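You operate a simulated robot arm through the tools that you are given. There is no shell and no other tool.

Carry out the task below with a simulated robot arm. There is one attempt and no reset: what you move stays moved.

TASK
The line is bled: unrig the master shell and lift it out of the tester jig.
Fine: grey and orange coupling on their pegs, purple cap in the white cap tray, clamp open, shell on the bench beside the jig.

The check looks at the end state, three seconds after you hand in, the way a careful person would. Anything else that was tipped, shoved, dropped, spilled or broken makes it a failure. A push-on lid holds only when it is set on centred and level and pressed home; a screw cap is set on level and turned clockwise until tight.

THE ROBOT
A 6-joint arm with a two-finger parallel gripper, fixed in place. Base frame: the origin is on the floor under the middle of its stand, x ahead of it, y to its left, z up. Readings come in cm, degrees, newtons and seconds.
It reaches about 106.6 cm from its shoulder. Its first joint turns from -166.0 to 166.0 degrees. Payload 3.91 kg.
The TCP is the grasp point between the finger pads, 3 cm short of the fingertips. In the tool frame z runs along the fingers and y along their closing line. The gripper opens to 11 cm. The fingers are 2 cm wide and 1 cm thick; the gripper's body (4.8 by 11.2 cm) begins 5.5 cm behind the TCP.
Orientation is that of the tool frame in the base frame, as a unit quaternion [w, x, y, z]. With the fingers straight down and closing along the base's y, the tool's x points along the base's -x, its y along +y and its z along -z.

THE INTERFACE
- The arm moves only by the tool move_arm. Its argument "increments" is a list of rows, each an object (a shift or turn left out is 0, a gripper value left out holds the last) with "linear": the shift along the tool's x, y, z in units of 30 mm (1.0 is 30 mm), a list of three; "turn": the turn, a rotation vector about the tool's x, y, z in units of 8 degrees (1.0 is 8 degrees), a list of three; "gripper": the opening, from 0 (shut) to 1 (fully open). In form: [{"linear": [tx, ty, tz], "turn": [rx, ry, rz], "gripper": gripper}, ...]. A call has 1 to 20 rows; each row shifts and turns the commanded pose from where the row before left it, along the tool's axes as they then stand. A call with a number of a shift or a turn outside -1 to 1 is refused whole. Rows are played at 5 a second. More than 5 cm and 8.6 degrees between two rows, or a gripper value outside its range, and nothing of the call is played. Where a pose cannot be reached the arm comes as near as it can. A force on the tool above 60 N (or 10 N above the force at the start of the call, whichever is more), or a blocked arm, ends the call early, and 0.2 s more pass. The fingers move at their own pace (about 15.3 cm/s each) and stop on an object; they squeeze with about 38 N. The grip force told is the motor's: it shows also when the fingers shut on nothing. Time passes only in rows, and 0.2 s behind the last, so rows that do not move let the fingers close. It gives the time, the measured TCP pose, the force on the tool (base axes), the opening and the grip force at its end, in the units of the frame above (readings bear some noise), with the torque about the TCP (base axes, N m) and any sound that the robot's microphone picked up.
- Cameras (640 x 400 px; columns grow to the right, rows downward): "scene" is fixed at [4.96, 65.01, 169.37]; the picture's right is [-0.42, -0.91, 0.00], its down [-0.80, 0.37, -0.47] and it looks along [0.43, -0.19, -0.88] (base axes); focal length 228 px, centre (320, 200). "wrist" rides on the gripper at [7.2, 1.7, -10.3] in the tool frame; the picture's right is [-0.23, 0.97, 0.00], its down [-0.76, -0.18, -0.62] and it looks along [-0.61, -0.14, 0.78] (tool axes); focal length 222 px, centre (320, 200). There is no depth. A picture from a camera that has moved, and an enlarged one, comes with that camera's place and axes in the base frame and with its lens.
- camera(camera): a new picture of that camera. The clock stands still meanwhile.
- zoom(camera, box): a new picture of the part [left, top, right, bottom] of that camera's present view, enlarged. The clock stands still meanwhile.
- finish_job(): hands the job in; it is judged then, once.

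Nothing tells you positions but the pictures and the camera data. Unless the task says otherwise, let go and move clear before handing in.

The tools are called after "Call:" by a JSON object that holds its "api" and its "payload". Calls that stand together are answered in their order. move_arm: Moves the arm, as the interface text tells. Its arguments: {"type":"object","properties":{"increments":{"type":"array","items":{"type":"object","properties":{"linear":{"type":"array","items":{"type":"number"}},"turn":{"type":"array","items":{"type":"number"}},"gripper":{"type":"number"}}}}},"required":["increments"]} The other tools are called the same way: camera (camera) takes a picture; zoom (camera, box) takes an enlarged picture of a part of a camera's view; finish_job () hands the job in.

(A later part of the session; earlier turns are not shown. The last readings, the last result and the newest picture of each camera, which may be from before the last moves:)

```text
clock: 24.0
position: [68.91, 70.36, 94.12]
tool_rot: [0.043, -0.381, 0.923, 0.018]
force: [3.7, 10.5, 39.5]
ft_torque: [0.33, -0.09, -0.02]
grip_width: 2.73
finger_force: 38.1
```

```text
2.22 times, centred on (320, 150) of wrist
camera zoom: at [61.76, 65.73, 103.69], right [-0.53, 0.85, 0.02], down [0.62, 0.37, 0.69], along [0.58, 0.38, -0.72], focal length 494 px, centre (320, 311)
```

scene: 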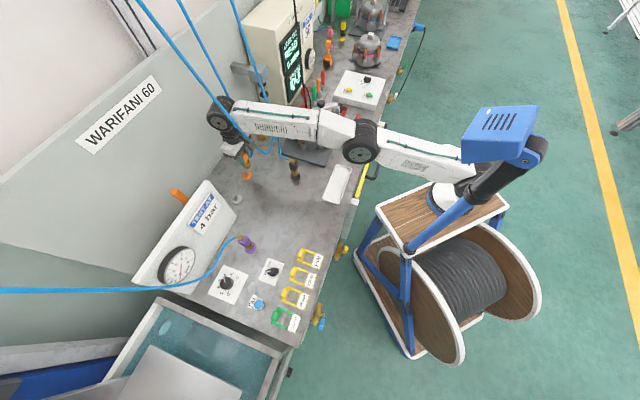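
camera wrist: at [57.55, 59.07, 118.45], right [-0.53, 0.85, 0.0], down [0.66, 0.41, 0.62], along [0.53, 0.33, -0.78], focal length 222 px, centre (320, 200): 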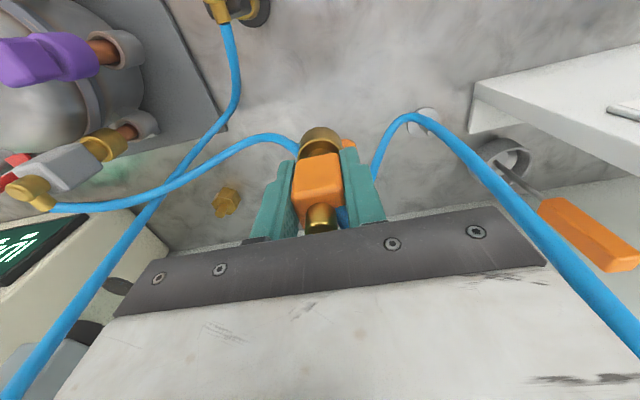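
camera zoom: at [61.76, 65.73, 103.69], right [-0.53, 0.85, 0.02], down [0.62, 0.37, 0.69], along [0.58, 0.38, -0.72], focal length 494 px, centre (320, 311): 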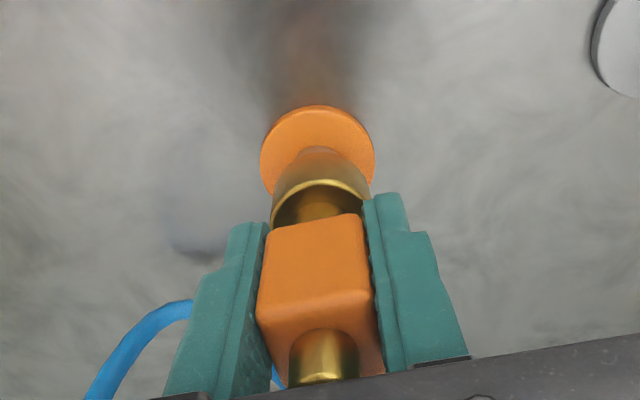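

It met firm resistance at the height where the black coupling also sits on its peg, so I take it as seated. I'll ease the push off and open the fingers a little to let it settle.

Call:
{"api": "move_arm", "payload": {"increments": [{"linear": [-0.008, 0, -0.09]}, {}]}}

Call:
{"api": "move_arm", "payload": {"increments": [{"gripper": 0.33}, {}, {}]}}

Call:
{"api": "zoom", "payload": {"camera": "scene", "box": [220, 145, 270, 195]}}

Call:
{"api": "zoom", "payload": {"camera": "wrist", "box": [220, 60, 420, 240]}}

```text
clock: 24.6
position: [68.83, 70.18, 94.17]
tool_rot: [0.041, -0.382, 0.923, 0.017]
force: [0.4, 6.8, 28.2]
ft_torque: [0.25, 0.03, -0.01]
grip_width: 2.76
finger_force: 38.5
```

```text
clock: 25.4
position: [68.83, 70.2, 93.95]
tool_rot: [0.04, -0.381, 0.923, 0.016]
force: [-0.7, -0.2, -0.2]
ft_torque: [0.06, -0.01, 0.02]
grip_width: 3.63
finger_force: 0.1
```

```text
8.00 times, centred on (245, 170) of scene
camera zoom: at [4.96, 65.01, 169.37], right [-0.42, -0.91, 0.0], down [-0.8, 0.37, -0.47], along [0.43, -0.19, -0.88], focal length 1822 px, centre (920, 440)
```

zoom: 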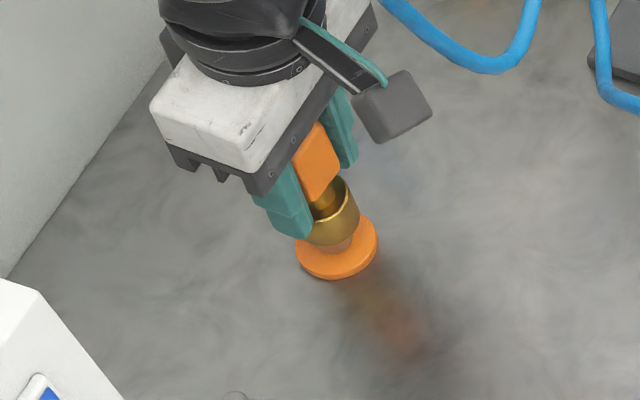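

```text
2.22 times, centred on (320, 150) of wrist
camera zoom: at [61.86, 65.73, 103.58], right [-0.53, 0.85, 0.02], down [0.62, 0.37, 0.69], along [0.58, 0.37, -0.73], focal length 494 px, centre (320, 311)
```

zoom: 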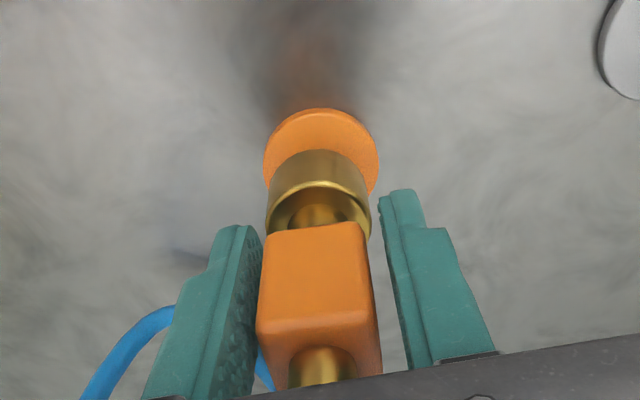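

It settled upright on the peg. I'll open a bit wider and withdraw straight back along the fingers.

Call:
{"api": "move_arm", "payload": {"increments": [{"gripper": 0.5}, {"linear": [0, 0, -0.3]}, {"linear": [0, 0, -0.6]}, {"linear": [0.05, 0, -0.8]}, {"linear": [0.2, 0, -0.9]}, {"linear": [0.3, 0, -0.9]}, {"linear": [0.5, 0, -0.5]}]}}

Call:
{"api": "camera", "payload": {"camera": "wrist"}}

Call:
{"api": "zoom", "payload": {"camera": "scene", "box": [210, 130, 310, 210]}}

Call:
{"api": "zoom", "payload": {"camera": "wrist", "box": [220, 60, 420, 240]}}

```text
clock: 27.0
position: [65.87, 67.31, 105.74]
tool_rot: [0.04, -0.381, 0.924, 0.016]
force: [-0.3, -0.3, -0.4]
ft_torque: [-0.01, 0.01, 0.02]
grip_width: 5.48
finger_force: 0.1
```

```text
taken
camera wrist: at [58.95, 62.86, 115.25], right [-0.53, 0.85, 0.02], down [0.62, 0.37, 0.69], along [0.58, 0.37, -0.73], focal length 222 px, centre (320, 200)
```

wrist: 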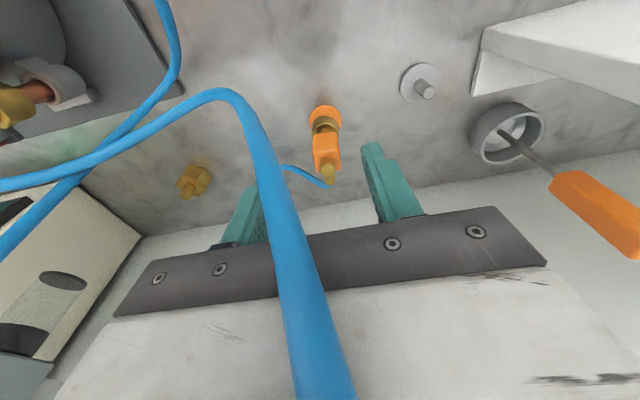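

```text
5.00 times, centred on (260, 170) of scene
camera zoom: at [4.96, 65.01, 169.37], right [-0.42, -0.91, 0.0], down [-0.8, 0.37, -0.47], along [0.43, -0.19, -0.88], focal length 1139 px, centre (620, 350)
```

zoom: 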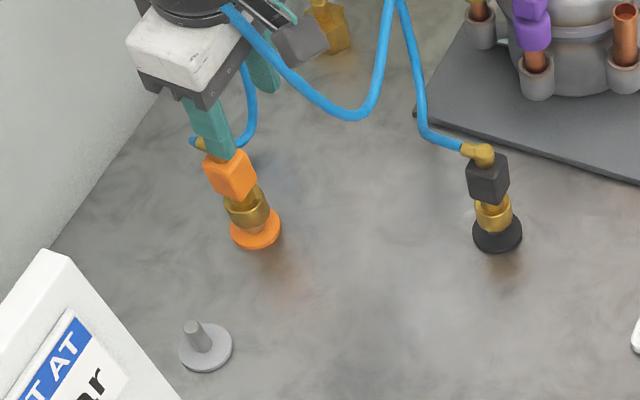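

```text
2.22 times, centred on (320, 150) of wrist
camera zoom: at [58.95, 62.86, 115.25], right [-0.53, 0.85, 0.02], down [0.62, 0.37, 0.69], along [0.58, 0.37, -0.73], focal length 494 px, centre (320, 311)
```

zoom: 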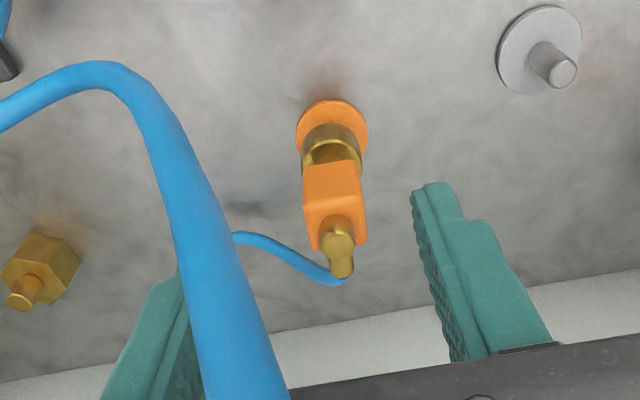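

The orange coupling is on its peg, upright. Next is the grey coupling near (77, 45.7). I'll keep the 5° lean, so that the grey coupling will be upright when the leaned tool reaches its far peg, and hover above it.

Call:
{"api": "move_arm", "payload": {"increments": [{"linear": [0.223, -0.77, -0.287], "gripper": 0.55}, {"linear": [0.223, -0.77, -0.287]}, {"linear": [0.223, -0.77, -0.287]}, {"linear": [0.223, -0.77, -0.287]}, {"linear": [0.223, -0.77, -0.287]}, {"linear": [0.223, -0.77, -0.287]}, {"linear": [0.223, -0.77, -0.287]}, {"linear": [0.223, -0.77, -0.287]}, {"linear": [0.223, -0.77, -0.287]}, {"linear": [0.223, -0.77, -0.287]}, {}]}}

Call:
{"api": "camera", "payload": {"camera": "wrist"}}

Call:
{"api": "zoom", "payload": {"camera": "wrist", "box": [220, 60, 420, 240]}}

Call:
{"api": "zoom", "payload": {"camera": "scene", "box": [260, 70, 360, 160]}}

Call:
{"api": "camera", "payload": {"camera": "scene"}}

```text
clock: 29.4
position: [76.79, 45.67, 113.84]
tool_rot: [0.04, -0.382, 0.923, 0.017]
force: [-0.1, -0.2, -0.1]
ft_torque: [-0.02, 0.01, -0.01]
grip_width: 6.06
finger_force: 0.0
```

```text
taken
camera wrist: at [69.89, 41.15, 123.36], right [-0.53, 0.85, 0.02], down [0.62, 0.37, 0.69], along [0.58, 0.38, -0.73], focal length 222 px, centre (320, 200)
```

wrist: 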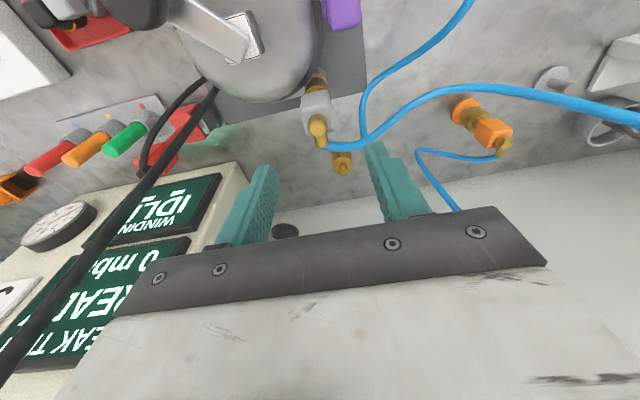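

```text
2.22 times, centred on (320, 150) of wrist
camera zoom: at [69.89, 41.15, 123.36], right [-0.53, 0.85, 0.02], down [0.62, 0.37, 0.69], along [0.58, 0.38, -0.73], focal length 494 px, centre (320, 311)
```

zoom: 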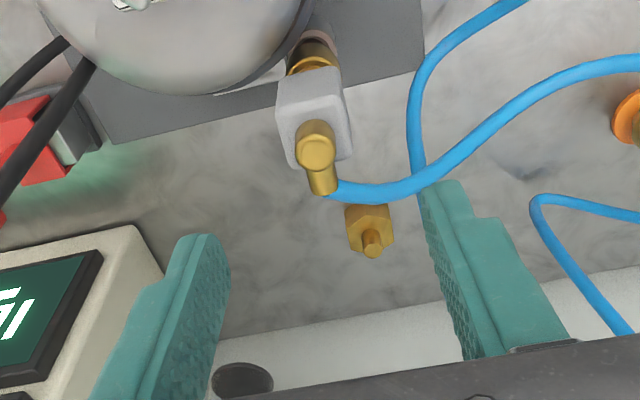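

```text
4.44 times, centred on (310, 115) of scene
camera zoom: at [4.96, 65.01, 169.37], right [-0.42, -0.91, 0.0], down [-0.8, 0.37, -0.47], along [0.43, -0.19, -0.88], focal length 1012 px, centre (364, 578)
```

zoom: 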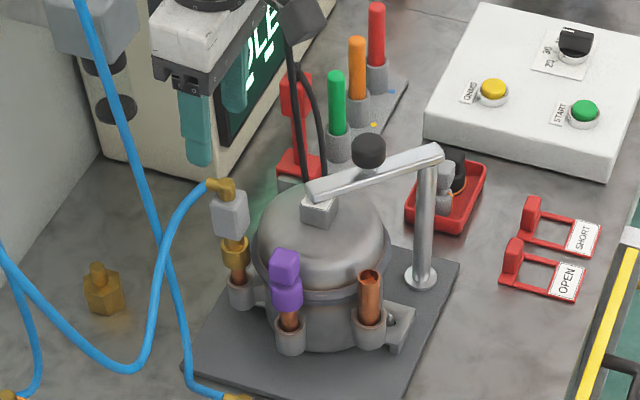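

```text
taken
```

scene: 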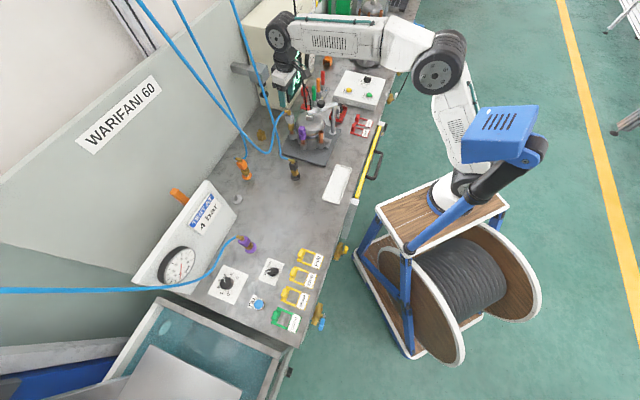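

The gripper is almost centred on the grey coupling's axis at (76.9, 45.7). I'll lower partway and check.

Call:
{"api": "move_arm", "payload": {"increments": [{"linear": [0.063, 0, 0.72]}, {"linear": [0.063, 0, 0.72]}, {"linear": [0.063, 0, 0.72]}, {}]}}

Call:
{"api": "zoom", "payload": {"camera": "wrist", "box": [220, 60, 420, 240]}}

Call:
{"api": "zoom", "payload": {"camera": "scene", "box": [270, 90, 330, 150]}}

```text
clock: 30.4
position: [76.9, 45.67, 107.35]
tool_rot: [0.041, -0.382, 0.923, 0.016]
force: [-0.4, 0.5, -0.7]
ft_torque: [-0.01, 0.01, -0.02]
grip_width: 6.06
finger_force: 0.0
```

```text
2.22 times, centred on (320, 150) of wrist
camera zoom: at [69.96, 41.15, 116.76], right [-0.53, 0.85, 0.02], down [0.62, 0.37, 0.69], along [0.58, 0.38, -0.73], focal length 494 px, centre (320, 311)
```

zoom: 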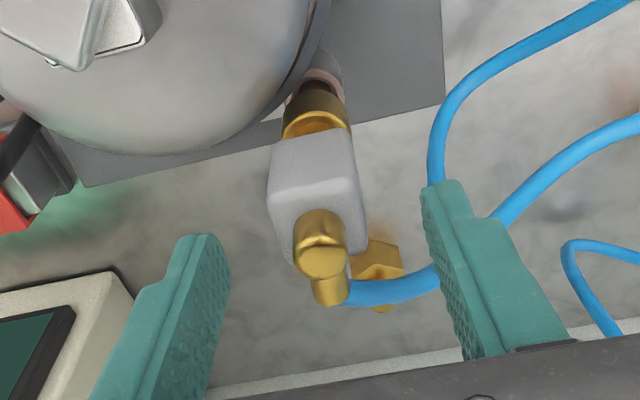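

```text
6.67 times, centred on (300, 120) of scene
camera zoom: at [4.96, 65.01, 169.37], right [-0.42, -0.91, 0.0], down [-0.8, 0.37, -0.47], along [0.43, -0.19, -0.88], focal length 1518 px, centre (453, 733)
```

zoom: 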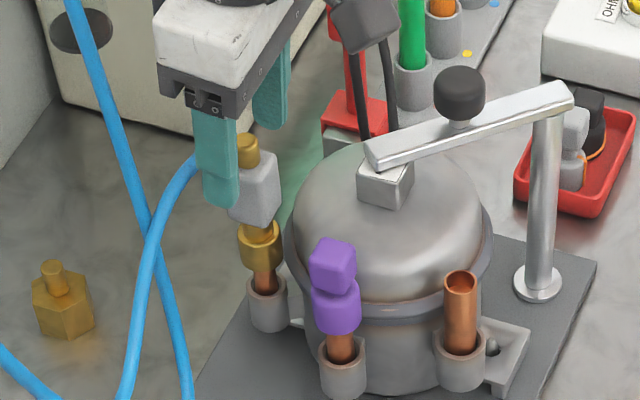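

Alignment is good. I'll lower to z ≈ 103 and close on the grey block.

Call:
{"api": "move_arm", "payload": {"increments": [{"linear": [0.042, 0, 0.48]}, {"linear": [0.042, 0, 0.48]}, {"linear": [0.042, 0, 0.48]}, {}]}}

Call:
{"api": "zoom", "payload": {"camera": "wrist", "box": [220, 60, 420, 240]}}

Call:
{"api": "zoom", "payload": {"camera": "scene", "box": [270, 90, 330, 150]}}

```text
clock: 31.4
position: [76.95, 45.55, 102.92]
tool_rot: [0.041, -0.381, 0.923, 0.017]
force: [1.4, 0.5, 0.4]
ft_torque: [0.01, 0.03, 0.01]
grip_width: 6.04
finger_force: 0.1
```

```text
2.22 times, centred on (320, 150) of wrist
camera zoom: at [70.0, 41.1, 112.47], right [-0.53, 0.85, 0.02], down [0.62, 0.37, 0.69], along [0.58, 0.38, -0.73], focal length 494 px, centre (320, 311)
```

zoom: 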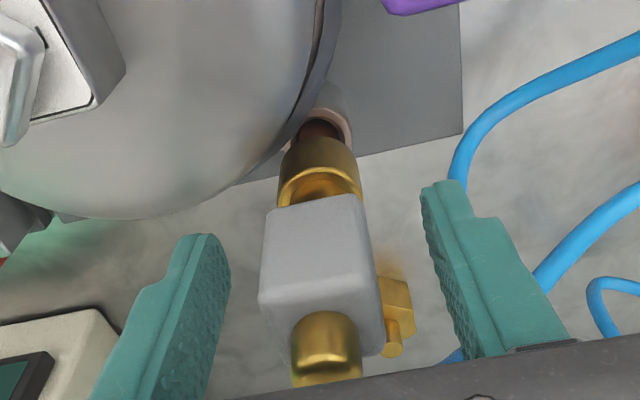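

```text
6.67 times, centred on (300, 120) of scene
camera zoom: at [4.96, 65.01, 169.37], right [-0.42, -0.91, 0.0], down [-0.8, 0.37, -0.47], along [0.43, -0.19, -0.88], focal length 1518 px, centre (453, 733)
```

zoom: 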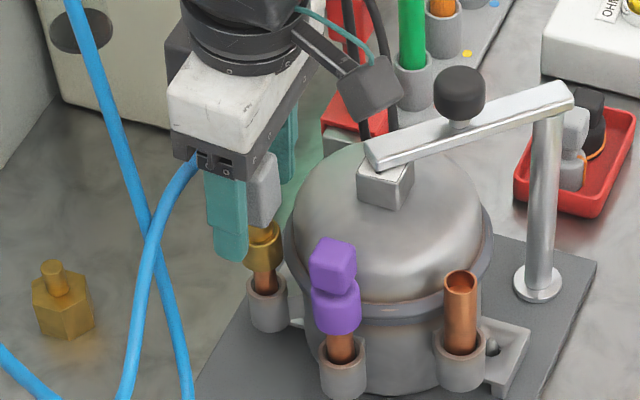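

Well centred. Closing on the grey block and then easing it up.

Call:
{"api": "move_arm", "payload": {"increments": [{"gripper": 0}, {}, {}]}}

Call:
{"api": "zoom", "payload": {"camera": "wrist", "box": [220, 60, 420, 240]}}

```text
clock: 32.2
position: [76.95, 45.57, 103.02]
tool_rot: [0.04, -0.382, 0.923, 0.017]
force: [-0.7, -0.4, 0.4]
ft_torque: [0.04, -0.06, -0.17]
grip_width: 2.75
finger_force: 38.0
```

```text
2.22 times, centred on (320, 150) of wrist
camera zoom: at [69.98, 41.12, 112.48], right [-0.53, 0.85, 0.02], down [0.62, 0.37, 0.69], along [0.58, 0.38, -0.73], focal length 494 px, centre (320, 311)
```

zoom: 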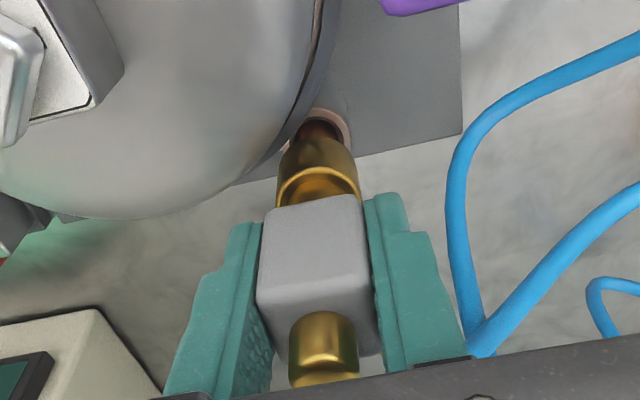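

Gripped with negligible side load. Lifting slowly, straight up in the base frame.

Call:
{"api": "move_arm", "payload": {"increments": [{"linear": [-0.0087, 0, -0.1]}, {"linear": [-0.0087, 0, -0.1]}, {"linear": [-0.0087, 0, -0.1]}, {"linear": [-0.0087, 0, -0.1]}]}}

Call:
{"api": "move_arm", "payload": {"increments": [{"linear": [-0.0174, 0, -0.2]}, {"linear": [-0.0348, 0, -0.4]}, {"linear": [-0.05, 0, -0.6]}, {"linear": [-0.06, 0, -0.7]}, {"linear": [-0.06, 0, -0.7]}, {"linear": [-0.06, 0, -0.7]}]}}

Call:
{"api": "zoom", "payload": {"camera": "wrist", "box": [220, 60, 420, 240]}}

Call:
{"api": "zoom", "payload": {"camera": "scene", "box": [270, 60, 350, 150]}}

Call:
{"api": "zoom", "payload": {"camera": "scene", "box": [180, 160, 280, 240]}}

```text
clock: 33.2
position: [77.0, 45.7, 104.07]
tool_rot: [0.04, -0.382, 0.923, 0.016]
force: [0.9, -0.2, -1.1]
ft_torque: [-0.02, 0.01, -0.02]
grip_width: 2.74
finger_force: 38.5
```

```text
clock: 34.6
position: [76.95, 45.44, 114.12]
tool_rot: [0.04, -0.382, 0.923, 0.017]
force: [0.6, -0.6, -0.8]
ft_torque: [-0.01, -0.01, 0.0]
grip_width: 2.75
finger_force: 37.7
```

```text
2.22 times, centred on (320, 150) of wrist
camera zoom: at [69.91, 41.03, 123.72], right [-0.53, 0.85, 0.02], down [0.62, 0.37, 0.69], along [0.58, 0.38, -0.73], focal length 494 px, centre (320, 311)
```

zoom: 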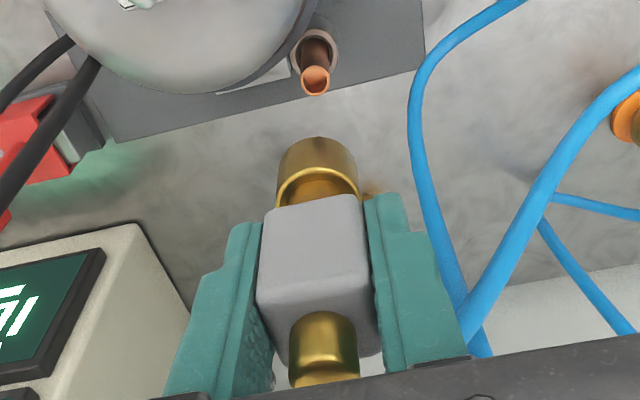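

```text
4.44 times, centred on (310, 105) of scene
camera zoom: at [4.96, 65.01, 169.37], right [-0.42, -0.91, 0.0], down [-0.8, 0.37, -0.47], along [0.43, -0.19, -0.88], focal length 1012 px, centre (364, 622)
```

zoom: 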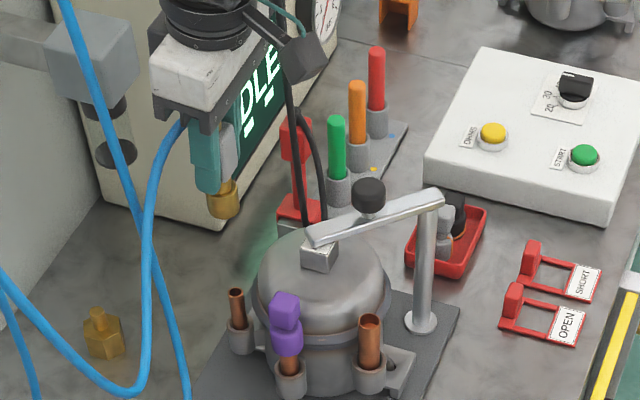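

```text
5.00 times, centred on (230, 200) of scene
camera zoom: at [4.96, 65.01, 169.37], right [-0.42, -0.91, 0.0], down [-0.8, 0.37, -0.47], along [0.43, -0.19, -0.88], focal length 1139 px, centre (770, 200)
```

zoom: 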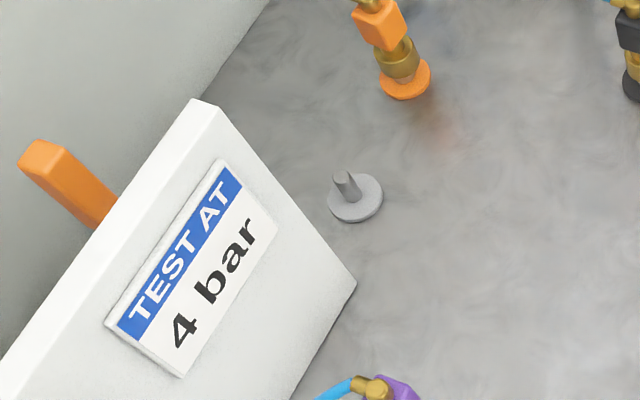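

The grey coupling is off. Its peg is at about (59.4, 77.8), with a roughly 1 cm gap between the gripper body and the gauge panel's right end when closing along the bench. I'll carry it across at height to a point in front of the peg.

Call:
{"api": "move_arm", "payload": {"increments": [{"linear": [-0.04, 0.45, 0.004]}, {"linear": [-0.0884, 0.905, 0.0077]}, {"linear": [-0.0884, 0.905, 0.0077]}, {"linear": [-0.0884, 0.905, 0.0077]}, {"linear": [-0.0884, 0.905, 0.0077]}, {"linear": [-0.0884, 0.905, 0.0077]}, {"linear": [-0.0884, 0.905, 0.0077]}, {"linear": [-0.0884, 0.905, 0.0077]}, {"linear": [-0.0884, 0.905, 0.0077]}, {"linear": [-0.0884, 0.905, 0.0077]}, {"linear": [-0.0884, 0.905, 0.0077]}, {"linear": [-0.0884, 0.905, 0.0077]}, {"linear": [-0.0884, 0.905, 0.0077]}, {"linear": [-0.045, 0.45, 0.004]}, {}]}}

Call:
{"api": "camera", "payload": {"camera": "wrist"}}

Call:
{"api": "camera", "payload": {"camera": "scene"}}

```text
clock: 37.8
position: [54.31, 72.66, 113.76]
tool_rot: [0.04, -0.382, 0.923, 0.016]
force: [0.1, -0.3, -1.1]
ft_torque: [-0.01, -0.01, 0.01]
grip_width: 2.74
finger_force: 37.8
out of reach, approached as far as the arm can: row 14
```

```text
taken
camera wrist: at [47.31, 68.11, 123.36], right [-0.53, 0.85, 0.02], down [0.62, 0.37, 0.69], along [0.58, 0.37, -0.73], focal length 222 px, centre (320, 200)
```

wrist: 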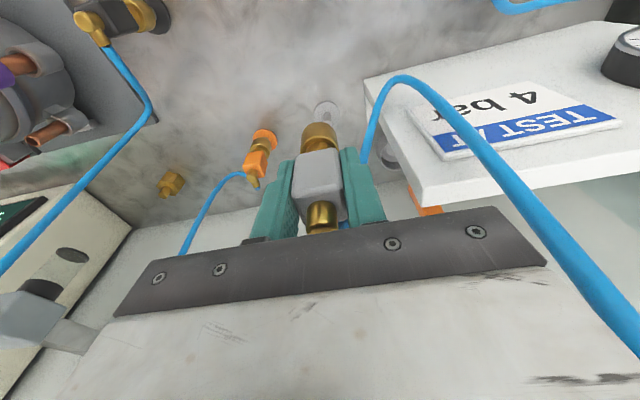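

```text
taken
```

scene: 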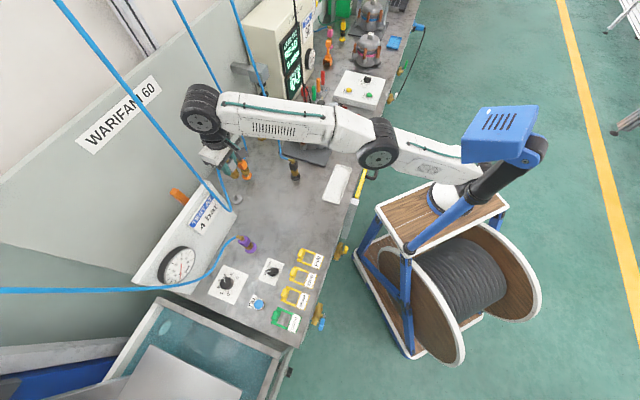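

Now I'll go down in front of the panel to about z = 101.5, then measure the peg again.

Call:
{"api": "move_arm", "payload": {"increments": [{"linear": [0.06, 0, 0.68]}, {"linear": [0.06, 0, 0.68]}, {"linear": [0.06, 0, 0.68]}, {"linear": [0.06, 0, 0.68]}, {"linear": [0.06, 0, 0.68]}, {"linear": [0.06, 0, 0.68]}, {}]}}

Call:
{"api": "camera", "payload": {"camera": "wrist"}}

Call:
{"api": "zoom", "payload": {"camera": "wrist", "box": [220, 40, 420, 240]}}

Call:
{"api": "zoom", "payload": {"camera": "scene", "box": [190, 150, 270, 220]}}

```text
clock: 39.4
position: [54.33, 72.7, 101.59]
tool_rot: [0.041, -0.381, 0.924, 0.017]
force: [0.2, 0.6, -0.5]
ft_torque: [-0.02, 0.0, 0.02]
grip_width: 2.73
finger_force: 37.9
```

```text
taken
camera wrist: at [47.29, 68.12, 111.15], right [-0.53, 0.85, 0.02], down [0.62, 0.37, 0.69], along [0.58, 0.38, -0.73], focal length 222 px, centre (320, 200)
```

wrist: 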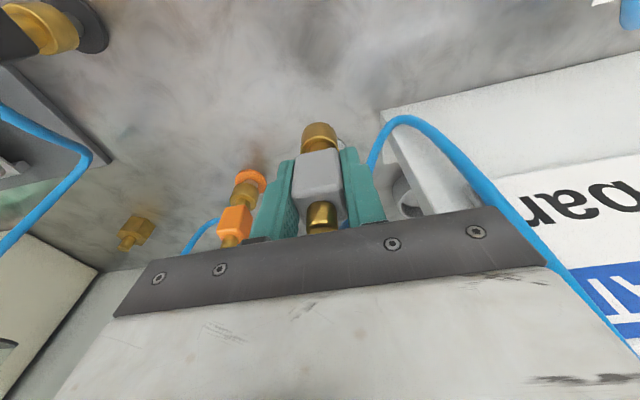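

```text
2.00 times, centred on (320, 140) of wrist
camera zoom: at [47.29, 68.12, 111.15], right [-0.53, 0.85, 0.02], down [0.62, 0.37, 0.69], along [0.58, 0.38, -0.73], focal length 444 px, centre (320, 320)
```

zoom: 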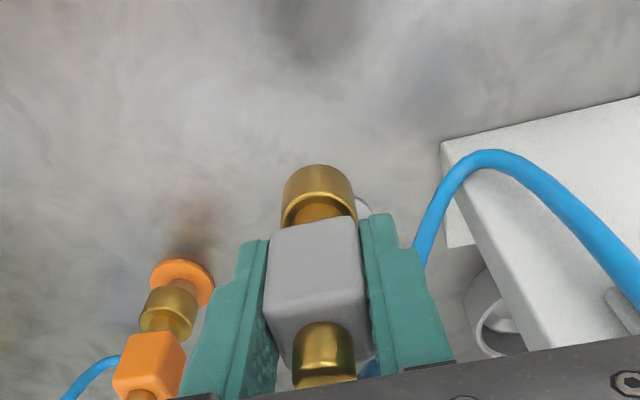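

```text
5.71 times, centred on (230, 185) of scene
camera zoom: at [4.96, 65.01, 169.37], right [-0.42, -0.91, 0.0], down [-0.8, 0.37, -0.47], along [0.43, -0.19, -0.88], focal length 1301 px, centre (834, 286)
```

zoom: 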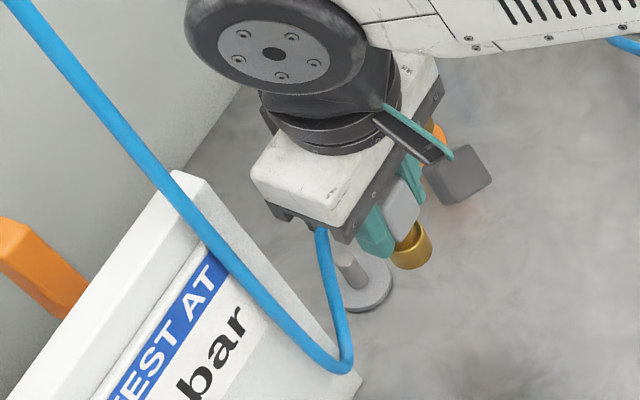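

The approach line is clear. I'll move out to just above the grey peg, with the mouth about 1.7 cm above its top.

Call:
{"api": "move_arm", "payload": {"increments": [{"linear": [-0.38, 0, 0.279]}, {"linear": [-0.38, 0, 0.279]}, {"linear": [-0.38, 0, 0.279]}, {"linear": [-0.38, 0, 0.279]}, {"linear": [-0.38, 0, 0.279]}, {"linear": [-0.38, 0, 0.279]}, {}]}}

Call:
{"api": "zoom", "payload": {"camera": "wrist", "box": [220, 60, 420, 240]}}

Call:
{"api": "zoom", "payload": {"camera": "scene", "box": [210, 175, 260, 225]}}

Call:
{"api": "camera", "payload": {"camera": "wrist"}}

```text
clock: 41.0
position: [58.61, 76.03, 96.85]
tool_rot: [0.041, -0.382, 0.923, 0.016]
force: [1.0, 0.4, 0.1]
ft_torque: [0.01, -0.03, -0.02]
grip_width: 2.73
finger_force: 38.3
out of reach, approached as far as the arm can: row 5, 6
```

```text
2.22 times, centred on (320, 150) of wrist
camera zoom: at [51.63, 71.57, 106.37], right [-0.53, 0.85, 0.02], down [0.62, 0.37, 0.69], along [0.58, 0.38, -0.73], focal length 494 px, centre (320, 311)
```

zoom: 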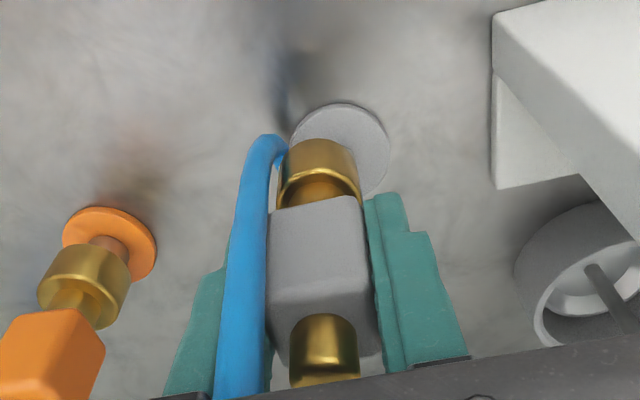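

```text
8.00 times, centred on (235, 200) of scene
camera zoom: at [4.96, 65.01, 169.37], right [-0.42, -0.91, 0.0], down [-0.8, 0.37, -0.47], along [0.43, -0.19, -0.88], focal length 1822 px, centre (1000, 200)
```

zoom: 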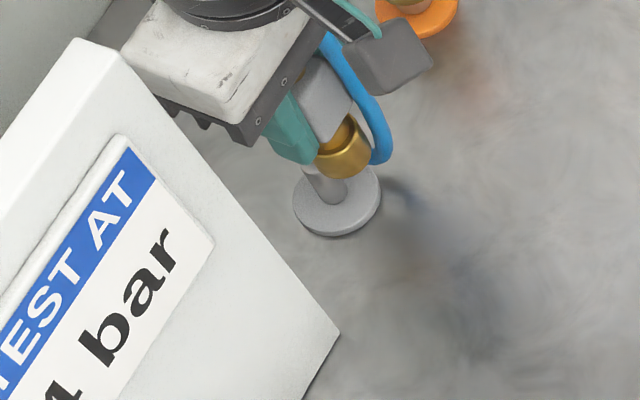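

```text
taken
camera wrist: at [51.63, 71.57, 106.37], right [-0.53, 0.85, 0.02], down [0.62, 0.37, 0.69], along [0.58, 0.38, -0.73], focal length 222 px, centre (320, 200)
```

wrist: 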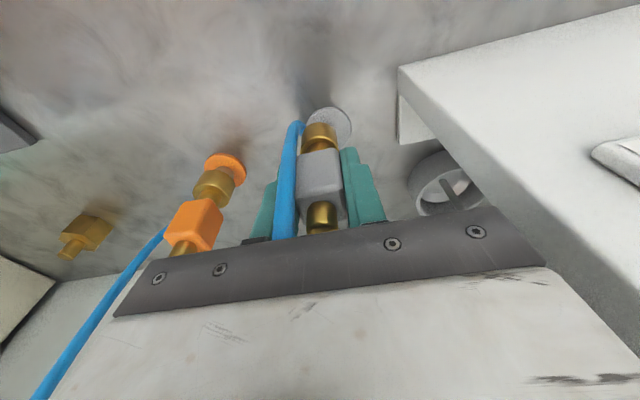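

It stopped about 2 cm short of the peg. I'll probe outward in small steps to see whether this is truly the reach limit here.

Call:
{"api": "move_arm", "payload": {"increments": [{"linear": [-0.1, 0.04, 0]}, {"linear": [-0.1, 0.04, 0]}, {"linear": [-0.1, 0.04, 0]}, {"linear": [-0.1, 0.04, 0]}, {}]}}

```text
clock: 42.2
position: [58.69, 76.24, 96.78]
tool_rot: [0.041, -0.382, 0.923, 0.017]
force: [0.1, -1.2, -0.9]
ft_torque: [-0.05, -0.01, 0.02]
grip_width: 2.72
finger_force: 37.9
out of reach, approached as far as the arm can: row 2, 4
```

It is the reach limit at this bearing. As with the orange one, a further 5° lean will get it over the peg (the coupling then enters with a slight tilt and settles on release, as orange did).

Call:
{"api": "move_arm", "payload": {"increments": [{"turn": [0, -0.3125, 0]}, {"turn": [0, -0.3125, 0]}, {"linear": [-0.137, 0.066, 0.024]}, {"linear": [-0.137, 0.066, 0.024]}, {"linear": [-0.137, 0.066, 0.024]}, {}]}}

Call:
{"api": "zoom", "payload": {"camera": "wrist", "box": [220, 60, 420, 240]}}

Call:
{"api": "zoom", "payload": {"camera": "scene", "box": [210, 175, 260, 225]}}

```text
clock: 43.6
position: [59.11, 77.64, 96.92]
tool_rot: [0.081, -0.38, 0.921, 0.033]
force: [-0.1, 0.1, -0.9]
ft_torque: [-0.01, 0.01, -0.02]
grip_width: 2.74
finger_force: 37.8
```

```text
2.22 times, centred on (320, 150) of wrist
camera zoom: at [51.54, 72.52, 105.66], right [-0.53, 0.85, 0.04], down [0.58, 0.33, 0.75], along [0.62, 0.42, -0.66], focal length 494 px, centre (320, 311)
```

zoom: 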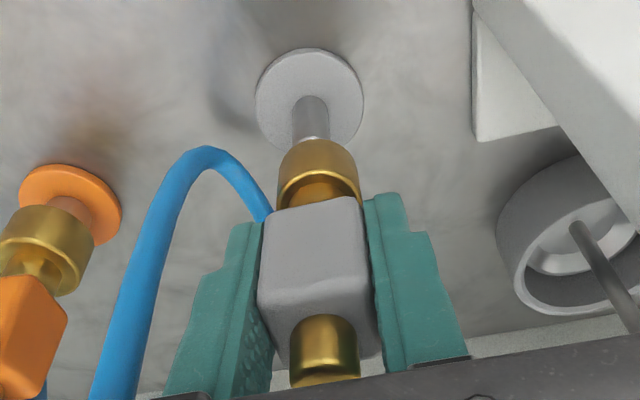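

```text
8.00 times, centred on (235, 200) of scene
camera zoom: at [4.96, 65.01, 169.37], right [-0.42, -0.91, 0.0], down [-0.8, 0.37, -0.47], along [0.43, -0.19, -0.88], focal length 1822 px, centre (1000, 200)
```

zoom: 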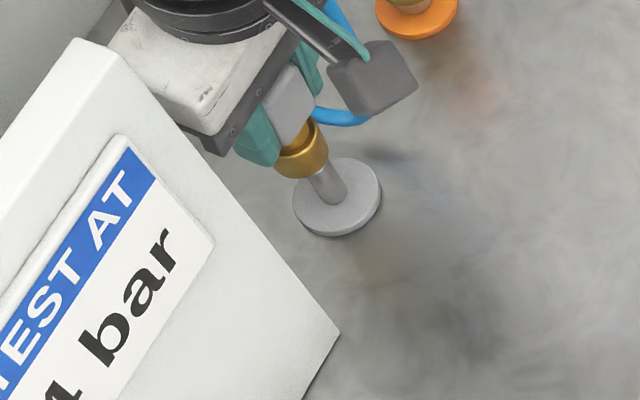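

Reached, and the mouth is within about 1–1.5 mm of the peg's axis. I'll correct that and lower onto the peg in small steps.

Call:
{"api": "move_arm", "payload": {"increments": [{"linear": [0.027, -0.008, 0.105]}, {"linear": [0.027, -0.008, 0.105]}, {"linear": [0.027, -0.008, 0.105]}, {"linear": [0.027, -0.008, 0.105]}, {}]}}

Call:
{"api": "zoom", "payload": {"camera": "wrist", "box": [220, 60, 420, 240]}}

Call:
{"api": "zoom", "payload": {"camera": "scene", "box": [210, 175, 260, 225]}}

```text
clock: 44.8
position: [59.08, 77.21, 95.36]
tool_rot: [0.079, -0.38, 0.921, 0.031]
force: [-5.5, -6.3, -0.8]
ft_torque: [-0.4, 0.38, 0.01]
grip_width: 2.72
finger_force: 37.5
```

```text
2.22 times, centred on (320, 150) of wrist
camera zoom: at [51.52, 72.34, 104.19], right [-0.53, 0.85, 0.04], down [0.58, 0.33, 0.74], along [0.62, 0.41, -0.67], focal length 494 px, centre (320, 311)
```

zoom: 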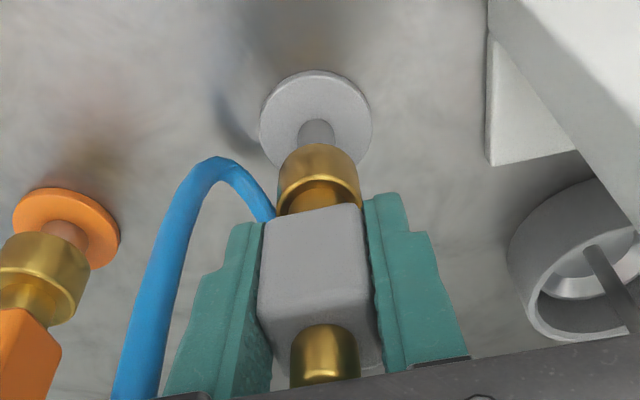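

```text
8.00 times, centred on (235, 200) of scene
camera zoom: at [4.96, 65.01, 169.37], right [-0.42, -0.91, 0.0], down [-0.8, 0.37, -0.47], along [0.43, -0.19, -0.88], focal length 1822 px, centre (1000, 200)
```

zoom: 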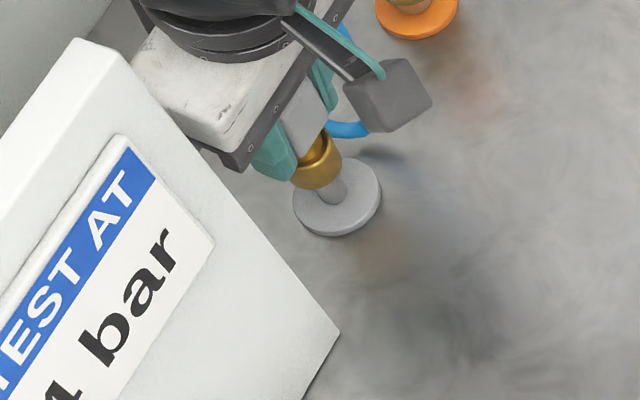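

There's an inward side push of about 8 N, which suggests the sleeve is slightly too far out on the peg. I'll shift back by 1.5–2 mm and check the force.

Call:
{"api": "move_arm", "payload": {"increments": [{"linear": [0.05, 0, -0.009]}, {}]}}

```text
clock: 45.4
position: [59.03, 77.36, 95.63]
tool_rot: [0.081, -0.381, 0.921, 0.033]
force: [-0.6, -0.9, -1.2]
ft_torque: [-0.01, 0.05, 0.0]
grip_width: 2.74
finger_force: 37.8
```

The side force is gone. Continuing down gently.

Call:
{"api": "move_arm", "payload": {"increments": [{"linear": [0.0174, 0, 0.0985]}, {}]}}

Call:
{"api": "move_arm", "payload": {"increments": [{"linear": [0.0174, 0, 0.0985]}, {}]}}

```text
clock: 46.0
position: [58.91, 77.34, 95.17]
tool_rot: [0.081, -0.38, 0.921, 0.033]
force: [-1.1, -0.7, 0.5]
ft_torque: [-0.08, 0.04, 0.01]
grip_width: 2.72
finger_force: 38.3
```

```text
clock: 46.6
position: [59.0, 77.36, 94.92]
tool_rot: [0.08, -0.38, 0.921, 0.033]
force: [-0.1, -0.2, -0.9]
ft_torque: [-0.02, 0.05, -0.01]
grip_width: 2.74
finger_force: 37.8
```

Call:
{"api": "move_arm", "payload": {"increments": [{"linear": [0.0174, 0, 0.0985]}, {}]}}

Call:
{"api": "zoom", "payload": {"camera": "wrist", "box": [220, 60, 420, 240]}}

Call:
{"api": "zoom", "payload": {"camera": "scene", "box": [210, 175, 260, 225]}}

```text
clock: 47.2
position: [58.93, 77.43, 94.53]
tool_rot: [0.081, -0.38, 0.921, 0.033]
force: [-1.6, -0.8, -1.4]
ft_torque: [-0.05, 0.04, 0.01]
grip_width: 2.74
finger_force: 38.2
```

```text
2.22 times, centred on (320, 150) of wrist
camera zoom: at [51.43, 72.32, 103.41], right [-0.53, 0.85, 0.04], down [0.58, 0.33, 0.75], along [0.62, 0.42, -0.66], focal length 494 px, centre (320, 311)
```

zoom: 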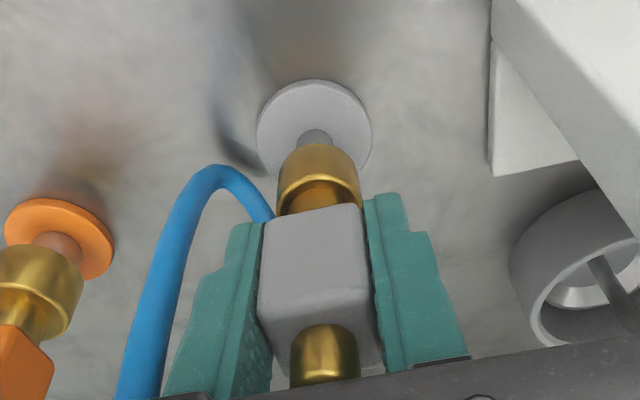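

```text
8.00 times, centred on (235, 200) of scene
camera zoom: at [4.96, 65.01, 169.37], right [-0.42, -0.91, 0.0], down [-0.8, 0.37, -0.47], along [0.43, -0.19, -0.88], focal length 1822 px, centre (1000, 200)
```

zoom: 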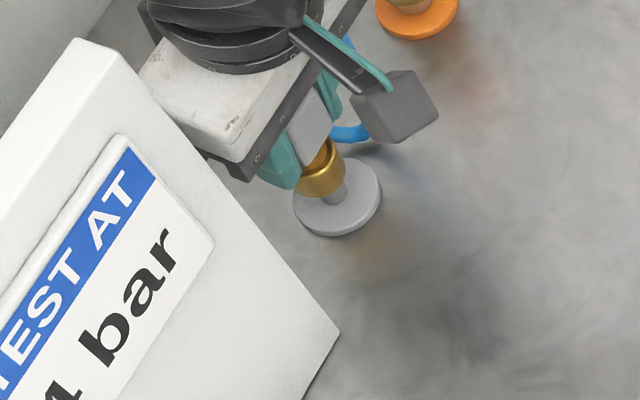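

Going in with almost no force. I'll continue until it meets the stop.

Call:
{"api": "move_arm", "payload": {"increments": [{"linear": [0.0174, 0, 0.0985]}, {}]}}

Call:
{"api": "move_arm", "payload": {"increments": [{"linear": [0.0174, 0, 0.0985]}, {}]}}

```text
clock: 47.8
position: [58.89, 77.34, 94.46]
tool_rot: [0.081, -0.38, 0.921, 0.033]
force: [-2.1, -1.2, 5.2]
ft_torque: [-0.08, 0.06, 0.02]
grip_width: 2.73
finger_force: 38.4
```

```text
clock: 48.4
position: [58.84, 77.41, 94.48]
tool_rot: [0.082, -0.38, 0.92, 0.034]
force: [-0.5, -1.9, 29.7]
ft_torque: [-0.1, 0.07, -0.01]
grip_width: 2.74
finger_force: 37.7
```

It met the stop at z ≈ 94.3, matching the orange one. I'll relieve the push slightly and release.

Call:
{"api": "move_arm", "payload": {"increments": [{"linear": [-0.009, 0, -0.05]}, {"gripper": 0.33}, {}, {}]}}

Call:
{"api": "zoom", "payload": {"camera": "wrist", "box": [220, 60, 420, 240]}}

Call:
{"api": "zoom", "payload": {"camera": "scene", "box": [210, 175, 260, 225]}}

```text
clock: 49.4
position: [58.96, 77.4, 94.01]
tool_rot: [0.081, -0.38, 0.921, 0.033]
force: [-0.6, -0.1, -0.1]
ft_torque: [-0.02, 0.02, -0.01]
grip_width: 3.65
finger_force: 0.0
```

```text
2.22 times, centred on (320, 150) of wrist
camera zoom: at [51.43, 72.31, 102.93], right [-0.53, 0.85, 0.04], down [0.58, 0.33, 0.75], along [0.62, 0.42, -0.67], focal length 494 px, centre (320, 311)
```

zoom: 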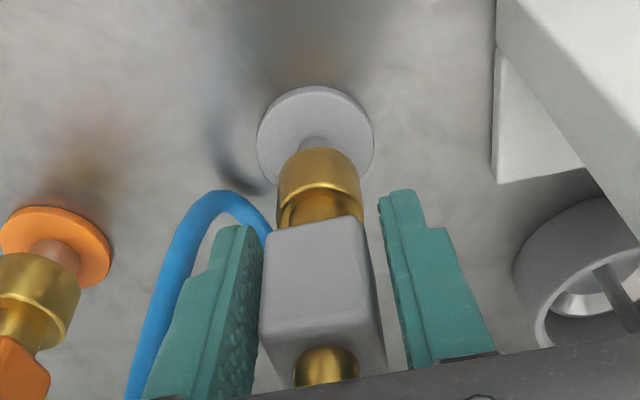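

```text
8.00 times, centred on (235, 200) of scene
camera zoom: at [4.96, 65.01, 169.37], right [-0.42, -0.91, 0.0], down [-0.8, 0.37, -0.47], along [0.43, -0.19, -0.88], focal length 1822 px, centre (1000, 200)
```

zoom: 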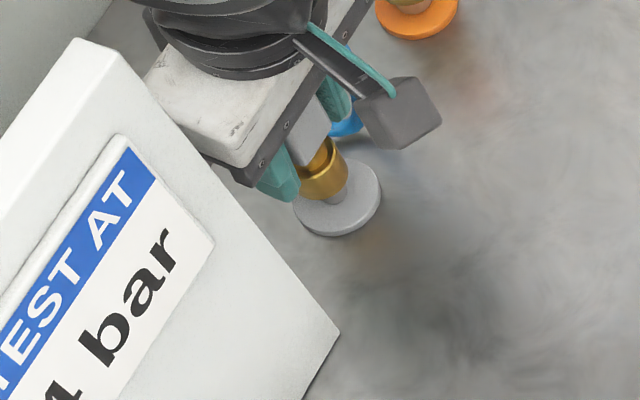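

Released and standing. I'll open a bit more and withdraw along the finger direction, then look.

Call:
{"api": "move_arm", "payload": {"increments": [{"gripper": 0.48}, {"linear": [0, 0, -0.3]}, {"linear": [0, 0, -0.6]}, {"linear": [0, 0, -0.8]}, {"linear": [0.3, 0, -0.8]}, {"linear": [0.6, 0, -0.6]}, {"linear": [0.7, 0, -0.5]}, {"linear": [0.7, 0, -0.5]}]}}

Call:
{"api": "camera", "payload": {"camera": "wrist"}}

Call:
{"api": "zoom", "payload": {"camera": "scene", "box": [200, 140, 300, 230]}}

```text
clock: 51.2
position: [52.63, 71.0, 105.14]
tool_rot: [0.08, -0.38, 0.921, 0.033]
force: [0.0, 0.2, -1.0]
ft_torque: [-0.02, -0.01, -0.03]
grip_width: 5.23
finger_force: 0.1
```

```text
taken
camera wrist: at [45.08, 65.93, 113.91], right [-0.53, 0.85, 0.04], down [0.58, 0.33, 0.75], along [0.62, 0.42, -0.67], focal length 222 px, centre (320, 200)
```

wrist: 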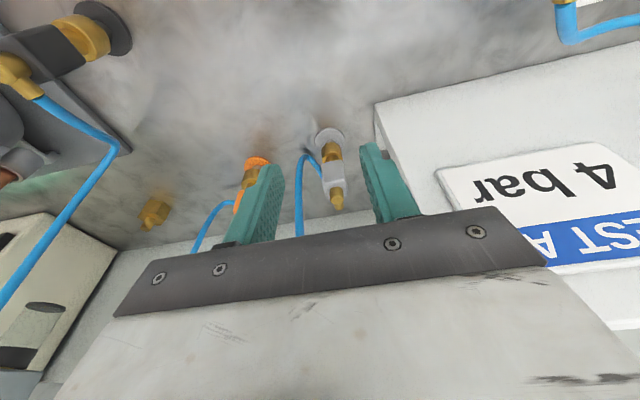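

```text
4.44 times, centred on (250, 185) of scene
camera zoom: at [4.96, 65.01, 169.37], right [-0.42, -0.91, 0.0], down [-0.8, 0.37, -0.47], along [0.43, -0.19, -0.88], focal length 1012 px, centre (631, 267)
```

zoom: 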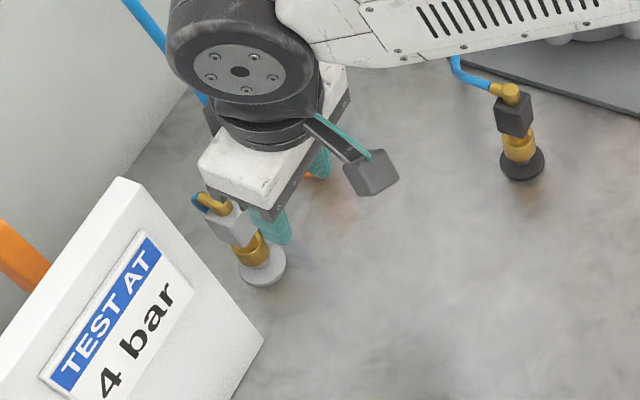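

Both couplings stand on their pegs. Next I'll level the tool, go back up over the jig, and turn it 90° so the fingers close across the bench for the purple cap.

Call:
{"api": "move_arm", "payload": {"increments": [{"linear": [0, -0.3, -0.3], "turn": [0, 0.625, 0]}, {"linear": [0, -0.3, -0.3], "turn": [0, 0.625, 0]}, {"linear": [0.2, -0.833, -0.303]}, {"linear": [0.2, -0.833, -0.303]}, {"linear": [0.2, -0.833, -0.303]}, {"linear": [0.2, -0.833, -0.303]}, {"linear": [0.2, -0.833, -0.303]}, {"linear": [0.2, -0.833, -0.303]}, {"linear": [0.2, -0.833, -0.303]}, {"linear": [0.2, -0.833, -0.303]}, {"linear": [0.2, -0.833, -0.2]}, {"linear": [0.2, -0.833, 0]}]}}

Call:
{"api": "move_arm", "payload": {"increments": [{"turn": [0, 0, 0.9375]}, {"turn": [0, 0, 0.9375]}, {"turn": [0, 0, 0.9375]}, {"turn": [0, 0, 0.9375]}, {"turn": [0, 0, 0.9375]}, {"turn": [0, 0, 0.9375]}, {"turn": [0, 0, 0.9375]}, {"turn": [0, 0, 0.9375]}, {"turn": [0, 0, 0.9375]}, {"turn": [0, 0, 0.9375]}, {"turn": [0, 0, 0.9375]}, {"turn": [0, 0, 0.9375]}, {}]}}

Call:
{"api": "camera", "payload": {"camera": "wrist"}}

Call:
{"api": "camera", "payload": {"camera": "scene"}}

Call:
{"api": "zoom", "payload": {"camera": "wrist", "box": [220, 60, 420, 240]}}

```text
clock: 53.8
position: [67.19, 47.5, 114.77]
tool_rot: [0.0, -0.383, 0.924, 0.0]
force: [-0.9, 0.9, -0.2]
ft_torque: [0.01, 0.06, -0.01]
grip_width: 5.28
finger_force: 0.0
```

```text
clock: 56.6
position: [67.15, 47.64, 114.78]
tool_rot: [0.0, 0.384, 0.923, 0.001]
force: [-0.1, 0.7, 0.4]
ft_torque: [-0.01, 0.0, -0.02]
grip_width: 5.27
finger_force: 0.0
```

```text
taken
camera wrist: at [63.26, 54.0, 125.0], right [0.85, 0.53, 0.0], down [0.41, -0.67, 0.62], along [0.33, -0.53, -0.78], focal length 222 px, centre (320, 200)
```

wrist: 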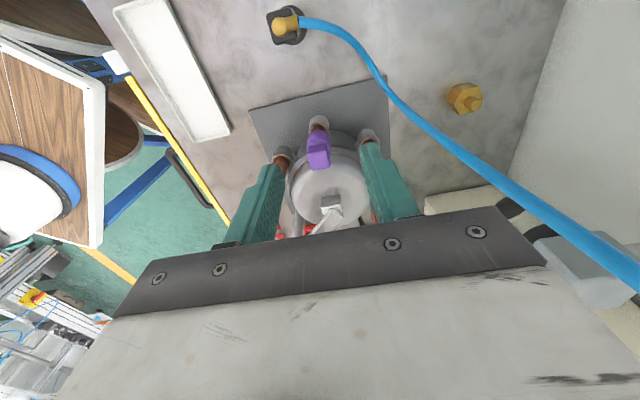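

```text
taken
```

scene: 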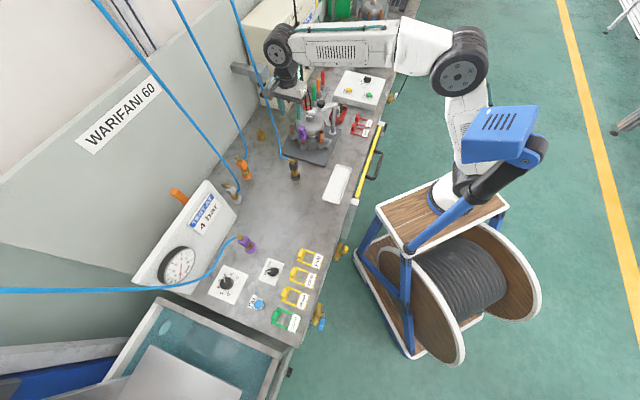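

```text
2.22 times, centred on (320, 150) of wrist
camera zoom: at [63.26, 54.0, 125.0], right [0.85, 0.53, 0.0], down [0.41, -0.67, 0.62], along [0.33, -0.53, -0.78], focal length 494 px, centre (320, 311)
```

zoom: 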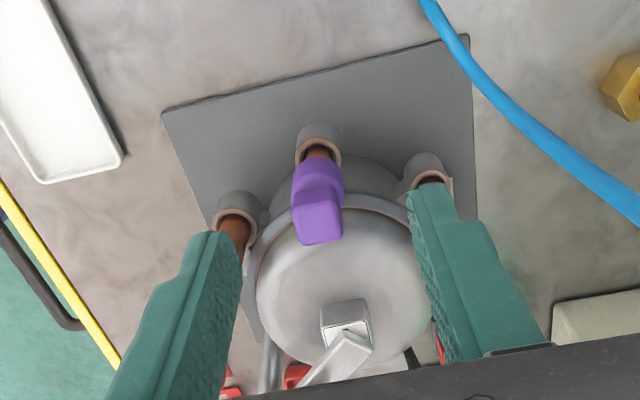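

The purple cap is at about (69.7, 43.3). I'll move over it and take a closer look at its height and facing.

Call:
{"api": "move_arm", "payload": {"increments": [{"linear": [-0.6, -0.15, 0]}, {"linear": [-0.61, -0.16, 0]}, {"linear": [-0.4, -0.1, 0.1]}, {}]}}

Call:
{"api": "zoom", "payload": {"camera": "wrist", "box": [260, 80, 380, 200]}}

Call:
{"api": "zoom", "payload": {"camera": "scene", "box": [275, 95, 345, 165]}}

```text
clock: 57.6
position: [69.68, 43.31, 114.43]
tool_rot: [0.001, 0.383, 0.924, 0.0]
force: [0.6, 0.3, 0.7]
ft_torque: [0.0, 0.03, -0.03]
grip_width: 5.29
finger_force: 0.1
```

```text
3.33 times, centred on (320, 140) of wrist
camera zoom: at [65.77, 49.69, 124.68], right [0.85, 0.53, 0.0], down [0.41, -0.67, 0.62], along [0.33, -0.53, -0.78], focal length 740 px, centre (320, 400)
```

zoom: 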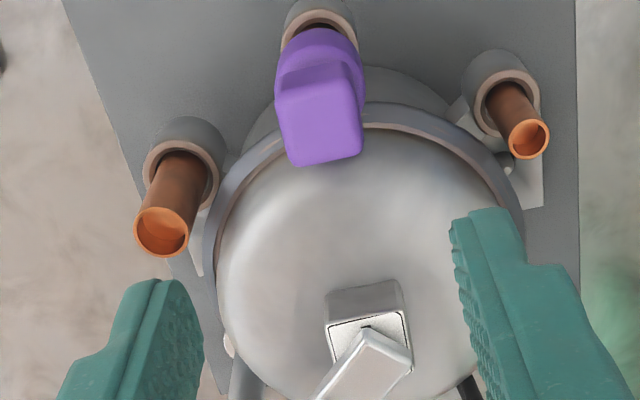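

```text
5.71 times, centred on (310, 130) of scene
camera zoom: at [4.96, 65.01, 169.37], right [-0.42, -0.91, 0.0], down [-0.8, 0.37, -0.47], along [0.43, -0.19, -0.88], focal length 1301 px, centre (377, 600)
```

zoom: 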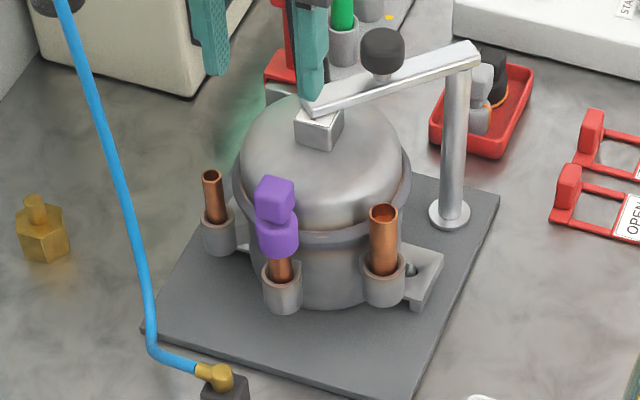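

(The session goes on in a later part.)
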